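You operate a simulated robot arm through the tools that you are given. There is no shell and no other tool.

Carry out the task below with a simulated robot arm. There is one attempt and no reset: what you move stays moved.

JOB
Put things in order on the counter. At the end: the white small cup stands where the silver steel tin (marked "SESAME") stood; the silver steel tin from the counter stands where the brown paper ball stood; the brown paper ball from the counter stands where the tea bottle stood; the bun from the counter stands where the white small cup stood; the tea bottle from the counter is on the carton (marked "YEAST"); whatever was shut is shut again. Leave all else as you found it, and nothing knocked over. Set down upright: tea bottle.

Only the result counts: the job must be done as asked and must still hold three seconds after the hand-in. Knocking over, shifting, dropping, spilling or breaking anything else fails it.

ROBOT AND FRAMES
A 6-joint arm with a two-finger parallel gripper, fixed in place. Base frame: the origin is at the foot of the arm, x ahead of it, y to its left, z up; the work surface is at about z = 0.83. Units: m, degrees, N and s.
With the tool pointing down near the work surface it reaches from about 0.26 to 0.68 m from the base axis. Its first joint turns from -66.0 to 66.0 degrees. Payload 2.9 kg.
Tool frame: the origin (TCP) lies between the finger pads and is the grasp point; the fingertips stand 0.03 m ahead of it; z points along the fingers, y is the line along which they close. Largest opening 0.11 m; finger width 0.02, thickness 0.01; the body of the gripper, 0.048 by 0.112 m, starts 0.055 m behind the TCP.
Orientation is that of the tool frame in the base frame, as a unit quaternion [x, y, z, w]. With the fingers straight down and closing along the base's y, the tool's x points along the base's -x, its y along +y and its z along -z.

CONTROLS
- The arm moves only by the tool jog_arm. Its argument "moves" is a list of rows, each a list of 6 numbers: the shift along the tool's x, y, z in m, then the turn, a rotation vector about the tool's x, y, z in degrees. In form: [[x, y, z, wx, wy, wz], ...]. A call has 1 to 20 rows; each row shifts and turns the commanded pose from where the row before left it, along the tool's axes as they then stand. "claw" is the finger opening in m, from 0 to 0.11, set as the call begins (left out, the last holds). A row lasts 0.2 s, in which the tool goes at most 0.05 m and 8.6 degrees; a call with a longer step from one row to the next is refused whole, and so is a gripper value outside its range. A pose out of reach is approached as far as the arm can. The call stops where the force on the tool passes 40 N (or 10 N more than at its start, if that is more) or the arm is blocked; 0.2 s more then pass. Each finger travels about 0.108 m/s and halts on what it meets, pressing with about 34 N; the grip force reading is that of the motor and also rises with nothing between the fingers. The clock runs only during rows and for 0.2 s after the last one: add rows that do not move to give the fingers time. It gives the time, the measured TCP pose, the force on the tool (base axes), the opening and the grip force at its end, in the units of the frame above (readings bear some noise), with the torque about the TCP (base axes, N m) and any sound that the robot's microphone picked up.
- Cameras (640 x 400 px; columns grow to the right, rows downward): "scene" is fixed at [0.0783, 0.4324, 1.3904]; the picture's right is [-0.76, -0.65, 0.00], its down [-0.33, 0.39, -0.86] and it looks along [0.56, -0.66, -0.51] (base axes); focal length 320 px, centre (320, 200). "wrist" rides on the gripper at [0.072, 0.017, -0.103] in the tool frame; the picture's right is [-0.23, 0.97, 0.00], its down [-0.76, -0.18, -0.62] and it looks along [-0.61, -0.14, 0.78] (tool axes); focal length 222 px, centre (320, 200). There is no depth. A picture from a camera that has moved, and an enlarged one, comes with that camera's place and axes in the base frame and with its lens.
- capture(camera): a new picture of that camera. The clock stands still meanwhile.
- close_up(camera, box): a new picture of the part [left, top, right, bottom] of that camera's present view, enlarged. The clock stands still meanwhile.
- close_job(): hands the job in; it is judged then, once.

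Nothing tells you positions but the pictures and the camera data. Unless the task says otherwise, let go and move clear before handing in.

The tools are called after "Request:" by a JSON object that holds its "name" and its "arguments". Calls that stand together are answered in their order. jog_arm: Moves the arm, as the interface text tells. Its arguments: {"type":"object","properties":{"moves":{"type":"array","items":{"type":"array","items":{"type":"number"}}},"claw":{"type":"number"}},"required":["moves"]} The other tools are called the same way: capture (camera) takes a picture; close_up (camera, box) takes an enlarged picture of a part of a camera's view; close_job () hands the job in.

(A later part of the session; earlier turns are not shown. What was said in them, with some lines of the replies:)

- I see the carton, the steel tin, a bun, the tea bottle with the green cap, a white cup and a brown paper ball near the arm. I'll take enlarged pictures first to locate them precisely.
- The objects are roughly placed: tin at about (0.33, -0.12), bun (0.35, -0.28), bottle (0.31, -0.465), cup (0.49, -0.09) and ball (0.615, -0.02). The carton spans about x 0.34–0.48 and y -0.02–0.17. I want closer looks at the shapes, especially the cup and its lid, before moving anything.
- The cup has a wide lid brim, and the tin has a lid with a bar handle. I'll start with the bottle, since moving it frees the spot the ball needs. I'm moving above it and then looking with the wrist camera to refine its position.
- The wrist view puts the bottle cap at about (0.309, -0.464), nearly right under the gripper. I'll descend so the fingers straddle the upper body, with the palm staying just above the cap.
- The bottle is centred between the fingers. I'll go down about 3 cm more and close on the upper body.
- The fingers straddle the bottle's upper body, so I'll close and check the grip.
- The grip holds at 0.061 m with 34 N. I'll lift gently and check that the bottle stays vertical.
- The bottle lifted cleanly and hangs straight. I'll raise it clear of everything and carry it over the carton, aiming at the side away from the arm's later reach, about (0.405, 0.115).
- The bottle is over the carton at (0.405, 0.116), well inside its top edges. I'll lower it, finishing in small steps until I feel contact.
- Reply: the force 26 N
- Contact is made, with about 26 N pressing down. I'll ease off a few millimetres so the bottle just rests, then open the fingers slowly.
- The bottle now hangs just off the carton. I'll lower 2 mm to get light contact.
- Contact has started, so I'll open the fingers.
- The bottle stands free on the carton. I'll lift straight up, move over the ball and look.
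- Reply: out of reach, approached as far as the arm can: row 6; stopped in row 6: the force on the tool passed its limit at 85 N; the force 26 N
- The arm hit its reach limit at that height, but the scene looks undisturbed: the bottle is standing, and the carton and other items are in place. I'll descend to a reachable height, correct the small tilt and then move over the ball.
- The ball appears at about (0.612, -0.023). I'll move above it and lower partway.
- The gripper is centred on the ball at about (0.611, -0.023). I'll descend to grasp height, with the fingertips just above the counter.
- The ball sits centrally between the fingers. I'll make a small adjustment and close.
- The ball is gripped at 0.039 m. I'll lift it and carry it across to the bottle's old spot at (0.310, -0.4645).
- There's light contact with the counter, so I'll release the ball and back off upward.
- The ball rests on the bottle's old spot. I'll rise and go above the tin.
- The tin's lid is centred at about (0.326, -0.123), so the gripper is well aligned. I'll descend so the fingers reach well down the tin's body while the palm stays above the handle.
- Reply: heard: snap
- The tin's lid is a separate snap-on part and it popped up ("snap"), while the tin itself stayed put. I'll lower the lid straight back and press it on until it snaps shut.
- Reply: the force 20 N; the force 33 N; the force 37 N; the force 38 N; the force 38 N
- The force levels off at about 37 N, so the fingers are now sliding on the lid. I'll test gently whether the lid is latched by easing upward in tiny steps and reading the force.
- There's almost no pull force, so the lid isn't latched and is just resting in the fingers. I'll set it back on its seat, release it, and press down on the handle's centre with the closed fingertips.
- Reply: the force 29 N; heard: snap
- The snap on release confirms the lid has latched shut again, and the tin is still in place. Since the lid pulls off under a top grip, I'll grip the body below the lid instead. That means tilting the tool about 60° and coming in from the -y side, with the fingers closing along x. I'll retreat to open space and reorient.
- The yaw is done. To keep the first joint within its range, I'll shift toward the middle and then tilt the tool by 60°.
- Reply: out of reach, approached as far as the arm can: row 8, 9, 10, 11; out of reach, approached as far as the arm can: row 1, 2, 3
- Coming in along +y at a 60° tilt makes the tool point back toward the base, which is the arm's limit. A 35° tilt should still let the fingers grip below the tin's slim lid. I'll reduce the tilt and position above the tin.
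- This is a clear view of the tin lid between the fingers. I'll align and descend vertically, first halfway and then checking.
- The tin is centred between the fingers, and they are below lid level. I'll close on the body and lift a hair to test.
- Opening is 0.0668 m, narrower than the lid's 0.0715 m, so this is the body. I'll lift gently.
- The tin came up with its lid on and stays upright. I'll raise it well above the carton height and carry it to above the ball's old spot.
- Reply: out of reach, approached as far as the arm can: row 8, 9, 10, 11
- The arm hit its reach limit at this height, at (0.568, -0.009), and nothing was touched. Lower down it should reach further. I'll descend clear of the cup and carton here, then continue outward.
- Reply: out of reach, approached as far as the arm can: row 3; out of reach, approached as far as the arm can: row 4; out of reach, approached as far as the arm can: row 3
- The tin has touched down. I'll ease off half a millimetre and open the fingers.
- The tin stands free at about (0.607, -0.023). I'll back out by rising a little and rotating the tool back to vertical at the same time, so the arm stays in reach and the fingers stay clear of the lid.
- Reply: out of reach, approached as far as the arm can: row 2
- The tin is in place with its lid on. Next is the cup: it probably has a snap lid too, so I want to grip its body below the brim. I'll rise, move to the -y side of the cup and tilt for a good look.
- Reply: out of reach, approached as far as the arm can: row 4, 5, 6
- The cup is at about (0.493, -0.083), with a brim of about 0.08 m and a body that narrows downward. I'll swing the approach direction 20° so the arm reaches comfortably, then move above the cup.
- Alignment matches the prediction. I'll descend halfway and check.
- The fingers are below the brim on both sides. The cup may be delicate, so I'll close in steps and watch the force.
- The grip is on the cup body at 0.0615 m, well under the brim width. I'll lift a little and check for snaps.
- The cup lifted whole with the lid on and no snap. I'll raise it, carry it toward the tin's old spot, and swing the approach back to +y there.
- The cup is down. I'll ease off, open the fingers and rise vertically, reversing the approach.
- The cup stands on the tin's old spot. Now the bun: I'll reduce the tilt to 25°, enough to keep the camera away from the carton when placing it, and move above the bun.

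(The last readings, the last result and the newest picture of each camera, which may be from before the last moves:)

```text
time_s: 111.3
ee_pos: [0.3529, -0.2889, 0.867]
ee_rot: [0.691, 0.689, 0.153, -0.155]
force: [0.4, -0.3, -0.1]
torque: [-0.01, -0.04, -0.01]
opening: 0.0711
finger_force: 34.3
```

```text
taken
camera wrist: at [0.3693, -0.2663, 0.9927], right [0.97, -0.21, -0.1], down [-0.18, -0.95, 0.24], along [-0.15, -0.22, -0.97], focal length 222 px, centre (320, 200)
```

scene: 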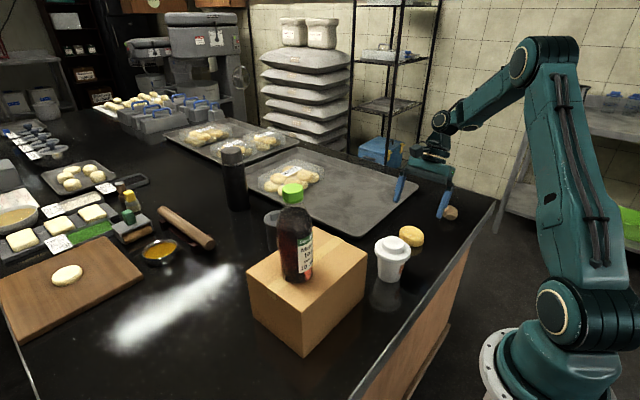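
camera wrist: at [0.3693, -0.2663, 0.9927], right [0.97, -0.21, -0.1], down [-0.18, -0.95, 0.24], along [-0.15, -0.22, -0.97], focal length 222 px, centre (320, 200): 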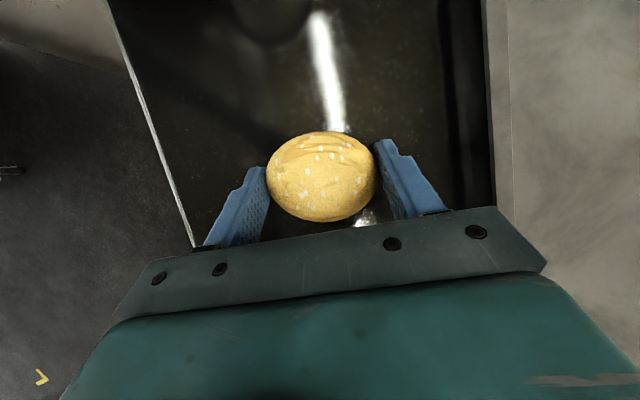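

The bun is gripped at 0.071 m. I'll lift and check it stays level.

Request:
{"name": "jog_arm", "arguments": {"moves": [[0.0042, 0, -0.0091, 0, 0, 0], [0.0085, 0, -0.0181, 0, 0, 0], [0.0085, 0, -0.0181, 0, 0, 0], [0, 0, 0, 0, 0, 0]]}}

Request:
{"name": "capture", "arguments": {"camera": "wrist"}}

Request:
{"name": "close_up", "arguments": {"camera": "scene", "box": [350, 130, 470, 270]}}

```text
time_s: 112.3
ee_pos: [0.3506, -0.288, 0.9172]
ee_rot: [0.69, 0.69, 0.152, -0.156]
force: [-0.9, 0.9, -0.9]
torque: [-0.01, -0.03, -0.01]
opening: 0.0711
finger_force: 33.8
```

```text
taken
camera wrist: at [0.3687, -0.2656, 1.0436], right [0.97, -0.21, -0.1], down [-0.18, -0.95, 0.24], along [-0.15, -0.22, -0.97], focal length 222 px, centre (320, 200)
```

wrist: 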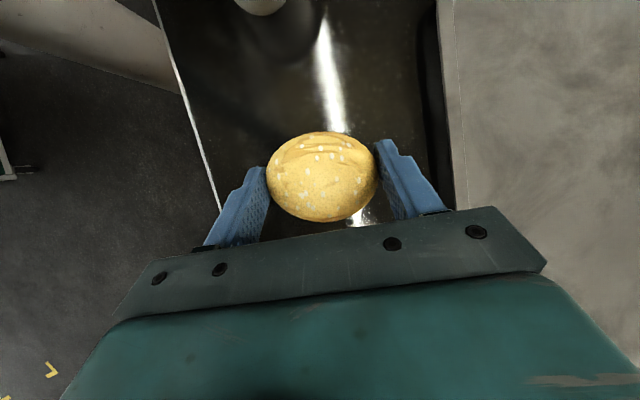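

```text
2.86 times, centred on (410, 200) of scene
camera zoom: at [0.0783, 0.4324, 1.3904], right [-0.76, -0.65, 0.0], down [-0.33, 0.39, -0.86], along [0.56, -0.66, -0.51], focal length 915 px, centre (63, 200)
```

zoom: 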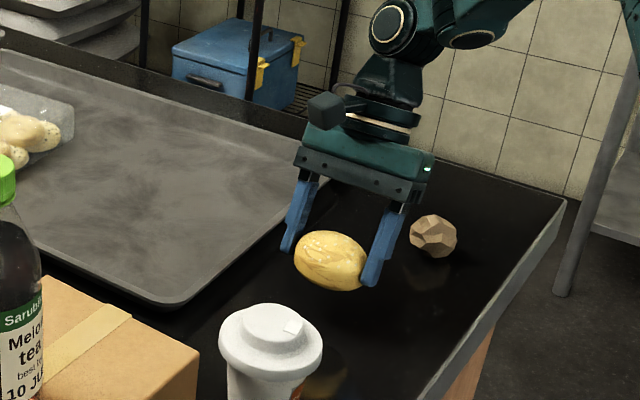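

The bun is held level. I'll raise it and carry it to above the cup's old spot at (0.4925, -0.0835).

Request:
{"name": "jog_arm", "arguments": {"moves": [[0.0089, 0, -0.019, 0, 0, 0], [0.0089, 0, -0.019, 0, 0, 0], [0.0089, 0, -0.019, 0, 0, 0], [0.0113, 0.0089, 0.0053, 0, 0, 0], [0.0227, 0.0178, 0.0106, 0, 0, 0], [0.0227, 0.0178, 0.0106, 0, 0, 0], [0.0227, 0.0178, 0.0106, 0, 0, 0], [0.0227, 0.0178, 0.0106, 0, 0, 0], [0.0227, 0.0178, 0.0106, 0, 0, 0], [0.0227, 0.0178, 0.0106, 0, 0, 0], [0.0227, 0.0178, 0.0106, 0, 0, 0], [0.0113, 0.0089, 0.0053, 0, 0, 0], [0, 0, 0, 0, 0, 0]]}}

Request:
{"name": "capture", "arguments": {"camera": "wrist"}}

Request:
{"name": "capture", "arguments": {"camera": "scene"}}

```text
time_s: 115.1
ee_pos: [0.4946, -0.0865, 0.9787]
ee_rot: [0.69, 0.69, 0.152, -0.155]
force: [0.6, -0.1, 0.0]
torque: [0.01, -0.03, -0.02]
opening: 0.0709
finger_force: 33.3
```

```text
taken
camera wrist: at [0.5123, -0.0648, 1.1043], right [0.97, -0.21, -0.1], down [-0.18, -0.95, 0.24], along [-0.15, -0.22, -0.96], focal length 222 px, centre (320, 200)
```

wrist: 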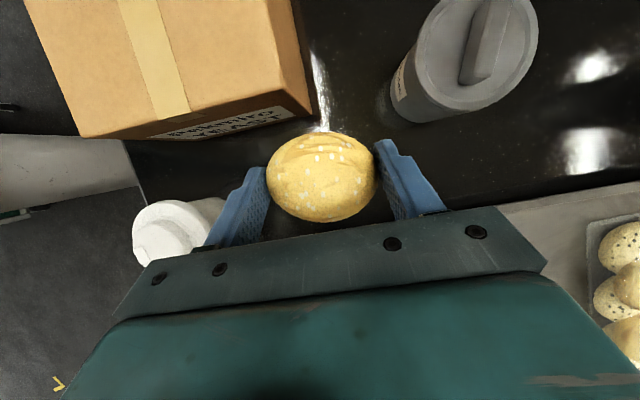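

```text
taken
```

scene: 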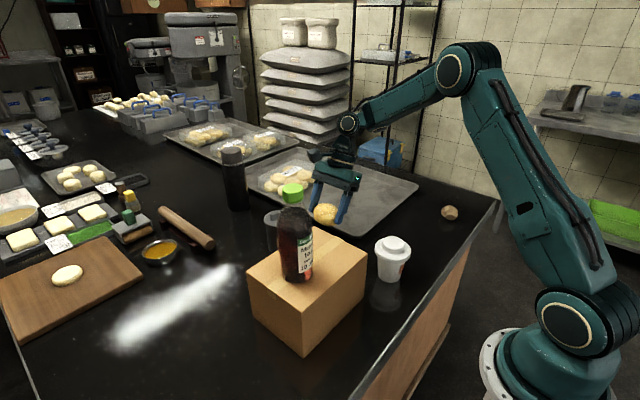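

Request:
{"name": "jog_arm", "arguments": {"moves": [[-0.0108, -0.0005, 0.0222, 0, 0, 0], [-0.0108, -0.0005, 0.0222, 0, 0, 0], [-0.0108, -0.0005, 0.0222, 0, 0, 0], [-0.0107, -0.0005, 0.0222, 0, 0, 0], [0, 0, 0, 0, 0, 0]]}}

Request:
{"name": "capture", "arguments": {"camera": "wrist"}}

Request:
{"name": "close_up", "arguments": {"camera": "scene", "box": [260, 110, 440, 270]}}

```text
time_s: 116.3
ee_pos: [0.4937, -0.0892, 0.879]
ee_rot: [0.691, 0.69, 0.152, -0.154]
force: [-0.6, -0.2, -1.5]
torque: [-0.01, 0.0, -0.01]
opening: 0.0711
finger_force: 34.6
```

```text
taken
camera wrist: at [0.5115, -0.0664, 1.0049], right [0.97, -0.21, -0.1], down [-0.18, -0.95, 0.24], along [-0.15, -0.22, -0.97], focal length 222 px, centre (320, 200)
```

wrist: 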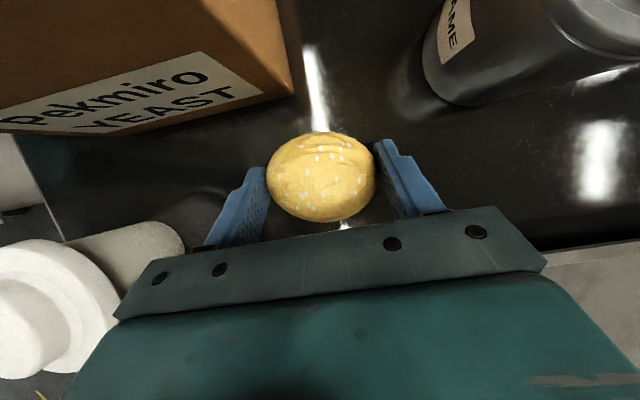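

```text
2.50 times, centred on (350, 190) of scene
camera zoom: at [0.0783, 0.4324, 1.3904], right [-0.76, -0.65, 0.0], down [-0.33, 0.39, -0.86], along [0.56, -0.66, -0.51], focal length 801 px, centre (245, 225)
```

zoom: 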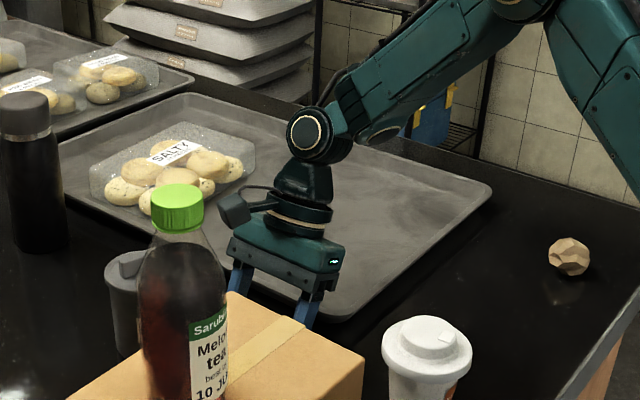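

Request:
{"name": "jog_arm", "arguments": {"moves": [[-0.0021, 0, 0.0045, 0, 0, 0], [-0.0017, 0, 0.0036, 0, 0, 0], [0, 0, 0, 0, 0, 0]]}}

Request:
{"name": "jog_arm", "arguments": {"moves": [[-0.0006, 0, 0.0014, 0, 0, 0], [0, 0, 0, 0, 0, 0]]}}

Request:
{"name": "jog_arm", "arguments": {"moves": [[-0.0004, 0, 0.0009, 0, 0, 0], [0, 0, 0, 0, 0, 0]]}}

```text
time_s: 117.1
ee_pos: [0.4913, -0.0884, 0.8697]
ee_rot: [0.691, 0.69, 0.152, -0.155]
force: [-0.1, -0.3, -0.5]
torque: [-0.02, 0.01, 0.02]
opening: 0.0711
finger_force: 33.6
```

```text
time_s: 117.7
ee_pos: [0.493, -0.0877, 0.869]
ee_rot: [0.69, 0.69, 0.152, -0.155]
force: [0.1, -0.1, -1.6]
torque: [0.01, -0.01, -0.03]
opening: 0.0707
finger_force: 34.3
```

```text
time_s: 118.3
ee_pos: [0.4926, -0.0894, 0.868]
ee_rot: [0.691, 0.69, 0.152, -0.155]
force: [0.7, -0.3, -1.4]
torque: [-0.01, -0.01, 0.02]
opening: 0.0708
finger_force: 34.1
```

Request:
{"name": "jog_arm", "arguments": {"moves": [[-0.0004, 0, 0.0008, 0, 0, 0], [0, 0, 0, 0, 0, 0]]}}

Request:
{"name": "jog_arm", "arguments": {"moves": [[-0.0003, 0, 0.0007, 0, 0, 0], [0, 0, 0, 0, 0, 0]]}}

```text
time_s: 118.9
ee_pos: [0.4922, -0.0891, 0.8684]
ee_rot: [0.69, 0.691, 0.151, -0.155]
force: [-0.1, -0.3, -0.9]
torque: [-0.03, -0.04, 0.04]
opening: 0.0709
finger_force: 34.2
```

```text
time_s: 119.5
ee_pos: [0.4905, -0.0893, 0.8671]
ee_rot: [0.69, 0.691, 0.152, -0.155]
force: [0.2, -0.2, -0.8]
torque: [-0.02, 0.02, 0.02]
opening: 0.0712
finger_force: 34.2
```

Request:
{"name": "jog_arm", "arguments": {"moves": [[-0.0004, 0, 0.0008, 0, 0, 0], [0, 0, 0, 0, 0, 0]]}}

Request:
{"name": "jog_arm", "arguments": {"moves": [[-0.0003, 0, 0.0007, 0, 0, 0], [0, 0, 0, 0, 0, 0]]}}

```text
time_s: 120.1
ee_pos: [0.4923, -0.0893, 0.866]
ee_rot: [0.69, 0.69, 0.152, -0.155]
force: [-1.5, -1.1, 10.0]
torque: [-0.02, 0.1, -0.04]
opening: 0.0709
finger_force: 33.8
```

```text
time_s: 120.7
ee_pos: [0.4932, -0.0884, 0.866]
ee_rot: [0.69, 0.69, 0.153, -0.154]
force: [-5.8, -1.4, 24.1]
torque: [-0.02, 0.17, -0.01]
opening: 0.0705
finger_force: 33.8
```

The bun is down. I'll ease off, open the fingers moderately, and rise.

Request:
{"name": "jog_arm", "arguments": {"moves": [[0.0004, 0, -0.0008, 0, 0, 0], [0, 0, 0, 0, 0, 0]]}}

Request:
{"name": "jog_arm", "arguments": {"moves": [[0, 0, 0, 0, 0, 0], [0, 0, 0, 0, 0, 0], [0, 0, 0, 0, 0, 0]], "claw": 0.1}}

Request:
{"name": "capture", "arguments": {"camera": "wrist"}}

```text
time_s: 121.3
ee_pos: [0.4919, -0.0893, 0.8664]
ee_rot: [0.691, 0.689, 0.154, -0.153]
force: [3.0, 0.6, 16.1]
torque: [0.04, -0.05, 0.0]
opening: 0.0712
finger_force: 33.7
```

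```text
time_s: 122.1
ee_pos: [0.4912, -0.0902, 0.8669]
ee_rot: [0.691, 0.689, 0.152, -0.155]
force: [0.4, -0.4, 0.2]
torque: [-0.01, 0.01, -0.01]
opening: 0.1
finger_force: 0.0
```

```text
taken
camera wrist: at [0.509, -0.0669, 0.9922], right [0.97, -0.21, -0.1], down [-0.18, -0.95, 0.24], along [-0.15, -0.22, -0.96], focal length 222 px, centre (320, 200)
```

wrist: 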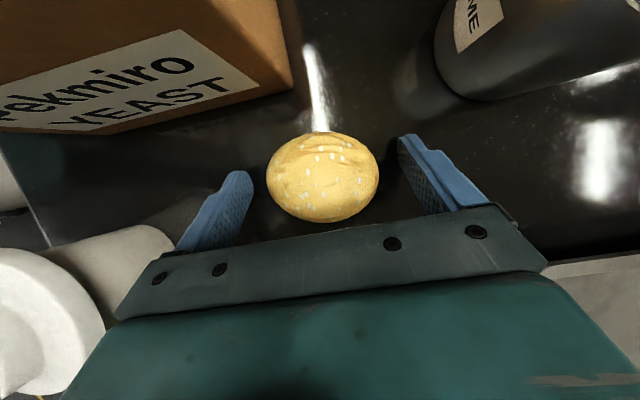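

Request:
{"name": "jog_arm", "arguments": {"moves": [[0.0085, 0, -0.0181, 0, 0, 0], [0.0106, 0, -0.0227, 0, 0, 0], [0.0106, 0, -0.0227, 0, 0, 0], [0.0106, 0, -0.0227, 0, 0, 0], [0.0106, 0, -0.0227, 0, 0, 0], [0, 0, -0.03, 0, 0, 0], [0, 0, -0.03, 0, 0, 0], [-0.03, -0.02, -0.01, 0, 0, 0], [-0.03, -0.02, -0.01, 0, 0, 0], [-0.03, -0.02, -0.01, 0, 0, 0], [-0.03, -0.02, -0.01, 0, 0, 0], [0, 0, 0, 0, 0, 0]]}}

Request:
{"name": "capture", "arguments": {"camera": "scene"}}

Request:
{"name": "close_up", "arguments": {"camera": "scene", "box": [220, 140, 500, 360]}}

Request:
{"name": "capture", "arguments": {"camera": "wrist"}}

```text
time_s: 124.7
ee_pos: [0.4129, -0.2392, 1.0275]
ee_rot: [0.691, 0.689, 0.153, -0.156]
force: [0.4, -0.8, 0.6]
torque: [-0.04, 0.03, -0.01]
opening: 0.1001
finger_force: 0.0
```

```text
taken
```

scene: 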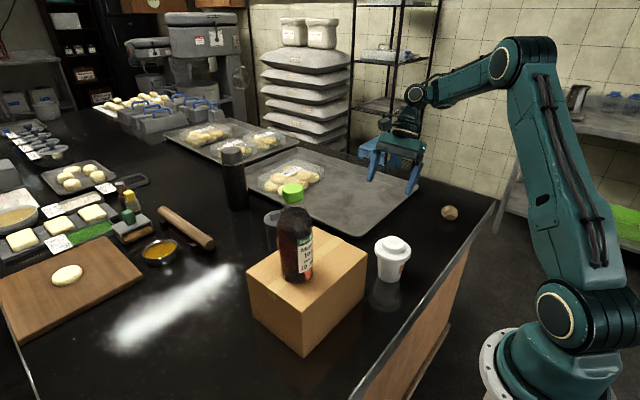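

```text
1.82 times, centred on (360, 250) of scene
camera zoom: at [0.0783, 0.4324, 1.3904], right [-0.76, -0.65, 0.0], down [-0.33, 0.39, -0.86], along [0.56, -0.66, -0.51], focal length 582 px, centre (247, 109)
```

zoom: 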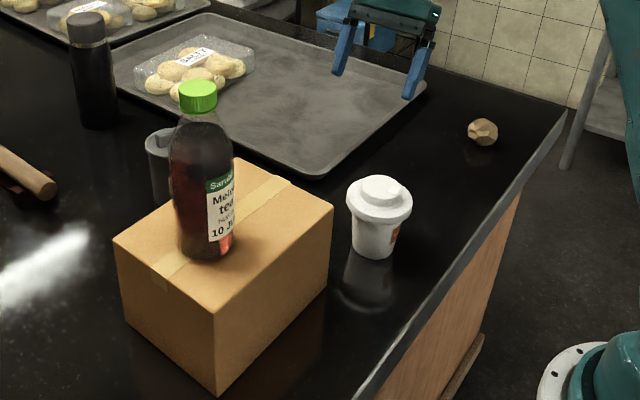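

```text
taken
camera wrist: at [0.4303, -0.2173, 1.1537], right [0.97, -0.21, -0.1], down [-0.18, -0.95, 0.24], along [-0.15, -0.22, -0.96], focal length 222 px, centre (320, 200)
```

wrist: 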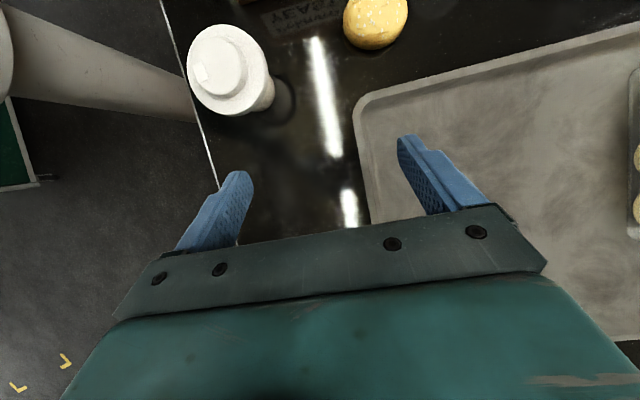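

All items look to be in place from the scene camera. I'll take one overhead look with the wrist camera to verify the bun, tin and cup before handing in.

Request:
{"name": "jog_arm", "arguments": {"moves": [[0.0278, 0.01, -0.0063, 0, 0, 0], [0.0278, 0.01, -0.0063, 0, 0, 0], [0.0278, 0.01, -0.0063, 0, 0, 0], [0, 0, 0, 0, 0, 0]]}}

Request:
{"name": "capture", "arguments": {"camera": "wrist"}}

Request:
{"name": "close_up", "arguments": {"camera": "wrist", "box": [140, 0, 480, 200]}}

Request:
{"name": "close_up", "arguments": {"camera": "scene", "box": [240, 170, 330, 300]}}

```text
time_s: 125.7
ee_pos: [0.4447, -0.1715, 1.079]
ee_rot: [0.69, 0.69, 0.153, -0.156]
force: [-0.1, 0.7, 0.5]
torque: [0.0, 0.02, 0.0]
opening: 0.0997
finger_force: 0.0
```

```text
taken
camera wrist: at [0.4619, -0.1507, 1.2058], right [0.97, -0.21, -0.1], down [-0.18, -0.95, 0.24], along [-0.15, -0.22, -0.96], focal length 222 px, centre (320, 200)
```

wrist: 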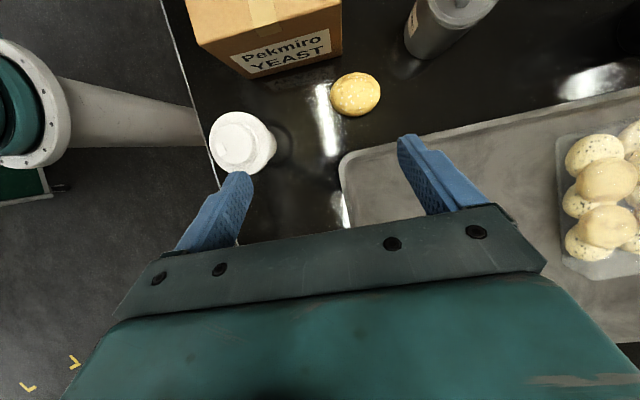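

```text
1.88 times, centred on (310, 100) of wrist
camera zoom: at [0.4619, -0.1507, 1.2058], right [0.97, -0.21, -0.1], down [-0.18, -0.95, 0.24], along [-0.15, -0.22, -0.96], focal length 418 px, centre (339, 388)
```

zoom: 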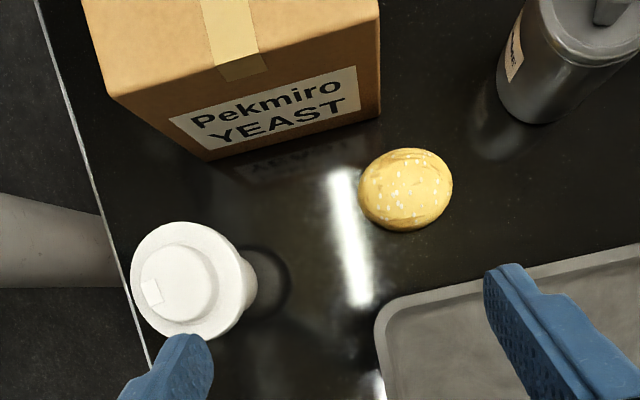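

```text
3.08 times, centred on (285, 235) of scene
camera zoom: at [0.0783, 0.4324, 1.3904], right [-0.76, -0.65, 0.0], down [-0.33, 0.39, -0.86], along [0.56, -0.66, -0.51], focal length 985 px, centre (428, 92)
```

zoom: 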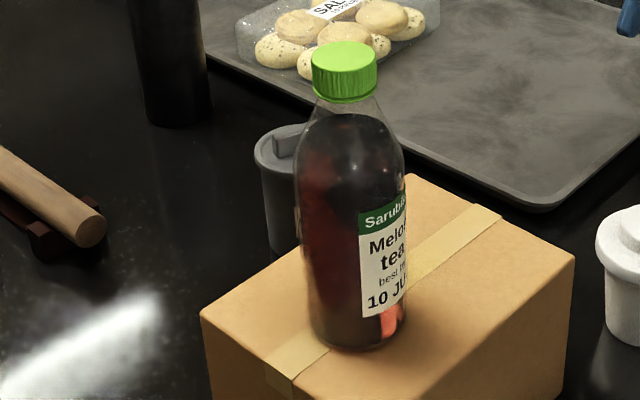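

Everything checks out:
- **Bottle:** upright on the carton.
- **Paper ball:** on the bottle's old spot.
- **Tin:** on the ball's old spot, lid shut.
- **Cup:** on the tin's old spot, lid on.
- **Bun:** on the cup's old spot.

The gripper is empty and clear of everything, so I'm handing in.

Request:
{"name": "close_job", "arguments": {}}

```text
The job is handed in.
```

I moved all five items and handed the job in. The handover gave no verdict, so the placements below are what the final camera views showed.

| Item | Now stands | Notes |
|---|---|---|
| Tea bottle | On the YEAST carton | Upright, well inside the top edges |
| Paper ball | Where the bottle stood | Within a few millimetres |
| SESAME tin | Where the paper ball stood | Within a few millimetres, lid shut |
| White cup | Where the tin stood | Within a few millimetres, lid on |
| Bun | Where the white cup stood | Within about 5 mm |

- **Tin lid:** it popped off when I first tried to lift the tin from above. I set it back on its seat and heard it snap shut when I let go. I then moved the tin by its body, and the lid stayed on.
- **Reach limit:** the arm ran out of reach on one high move and stopped with an 85 N force reading. The pictures taken right after showed nothing shifted.

In the last pictures nothing was knocked over, the carton and tray had not moved, and the gripper was empty and clear.
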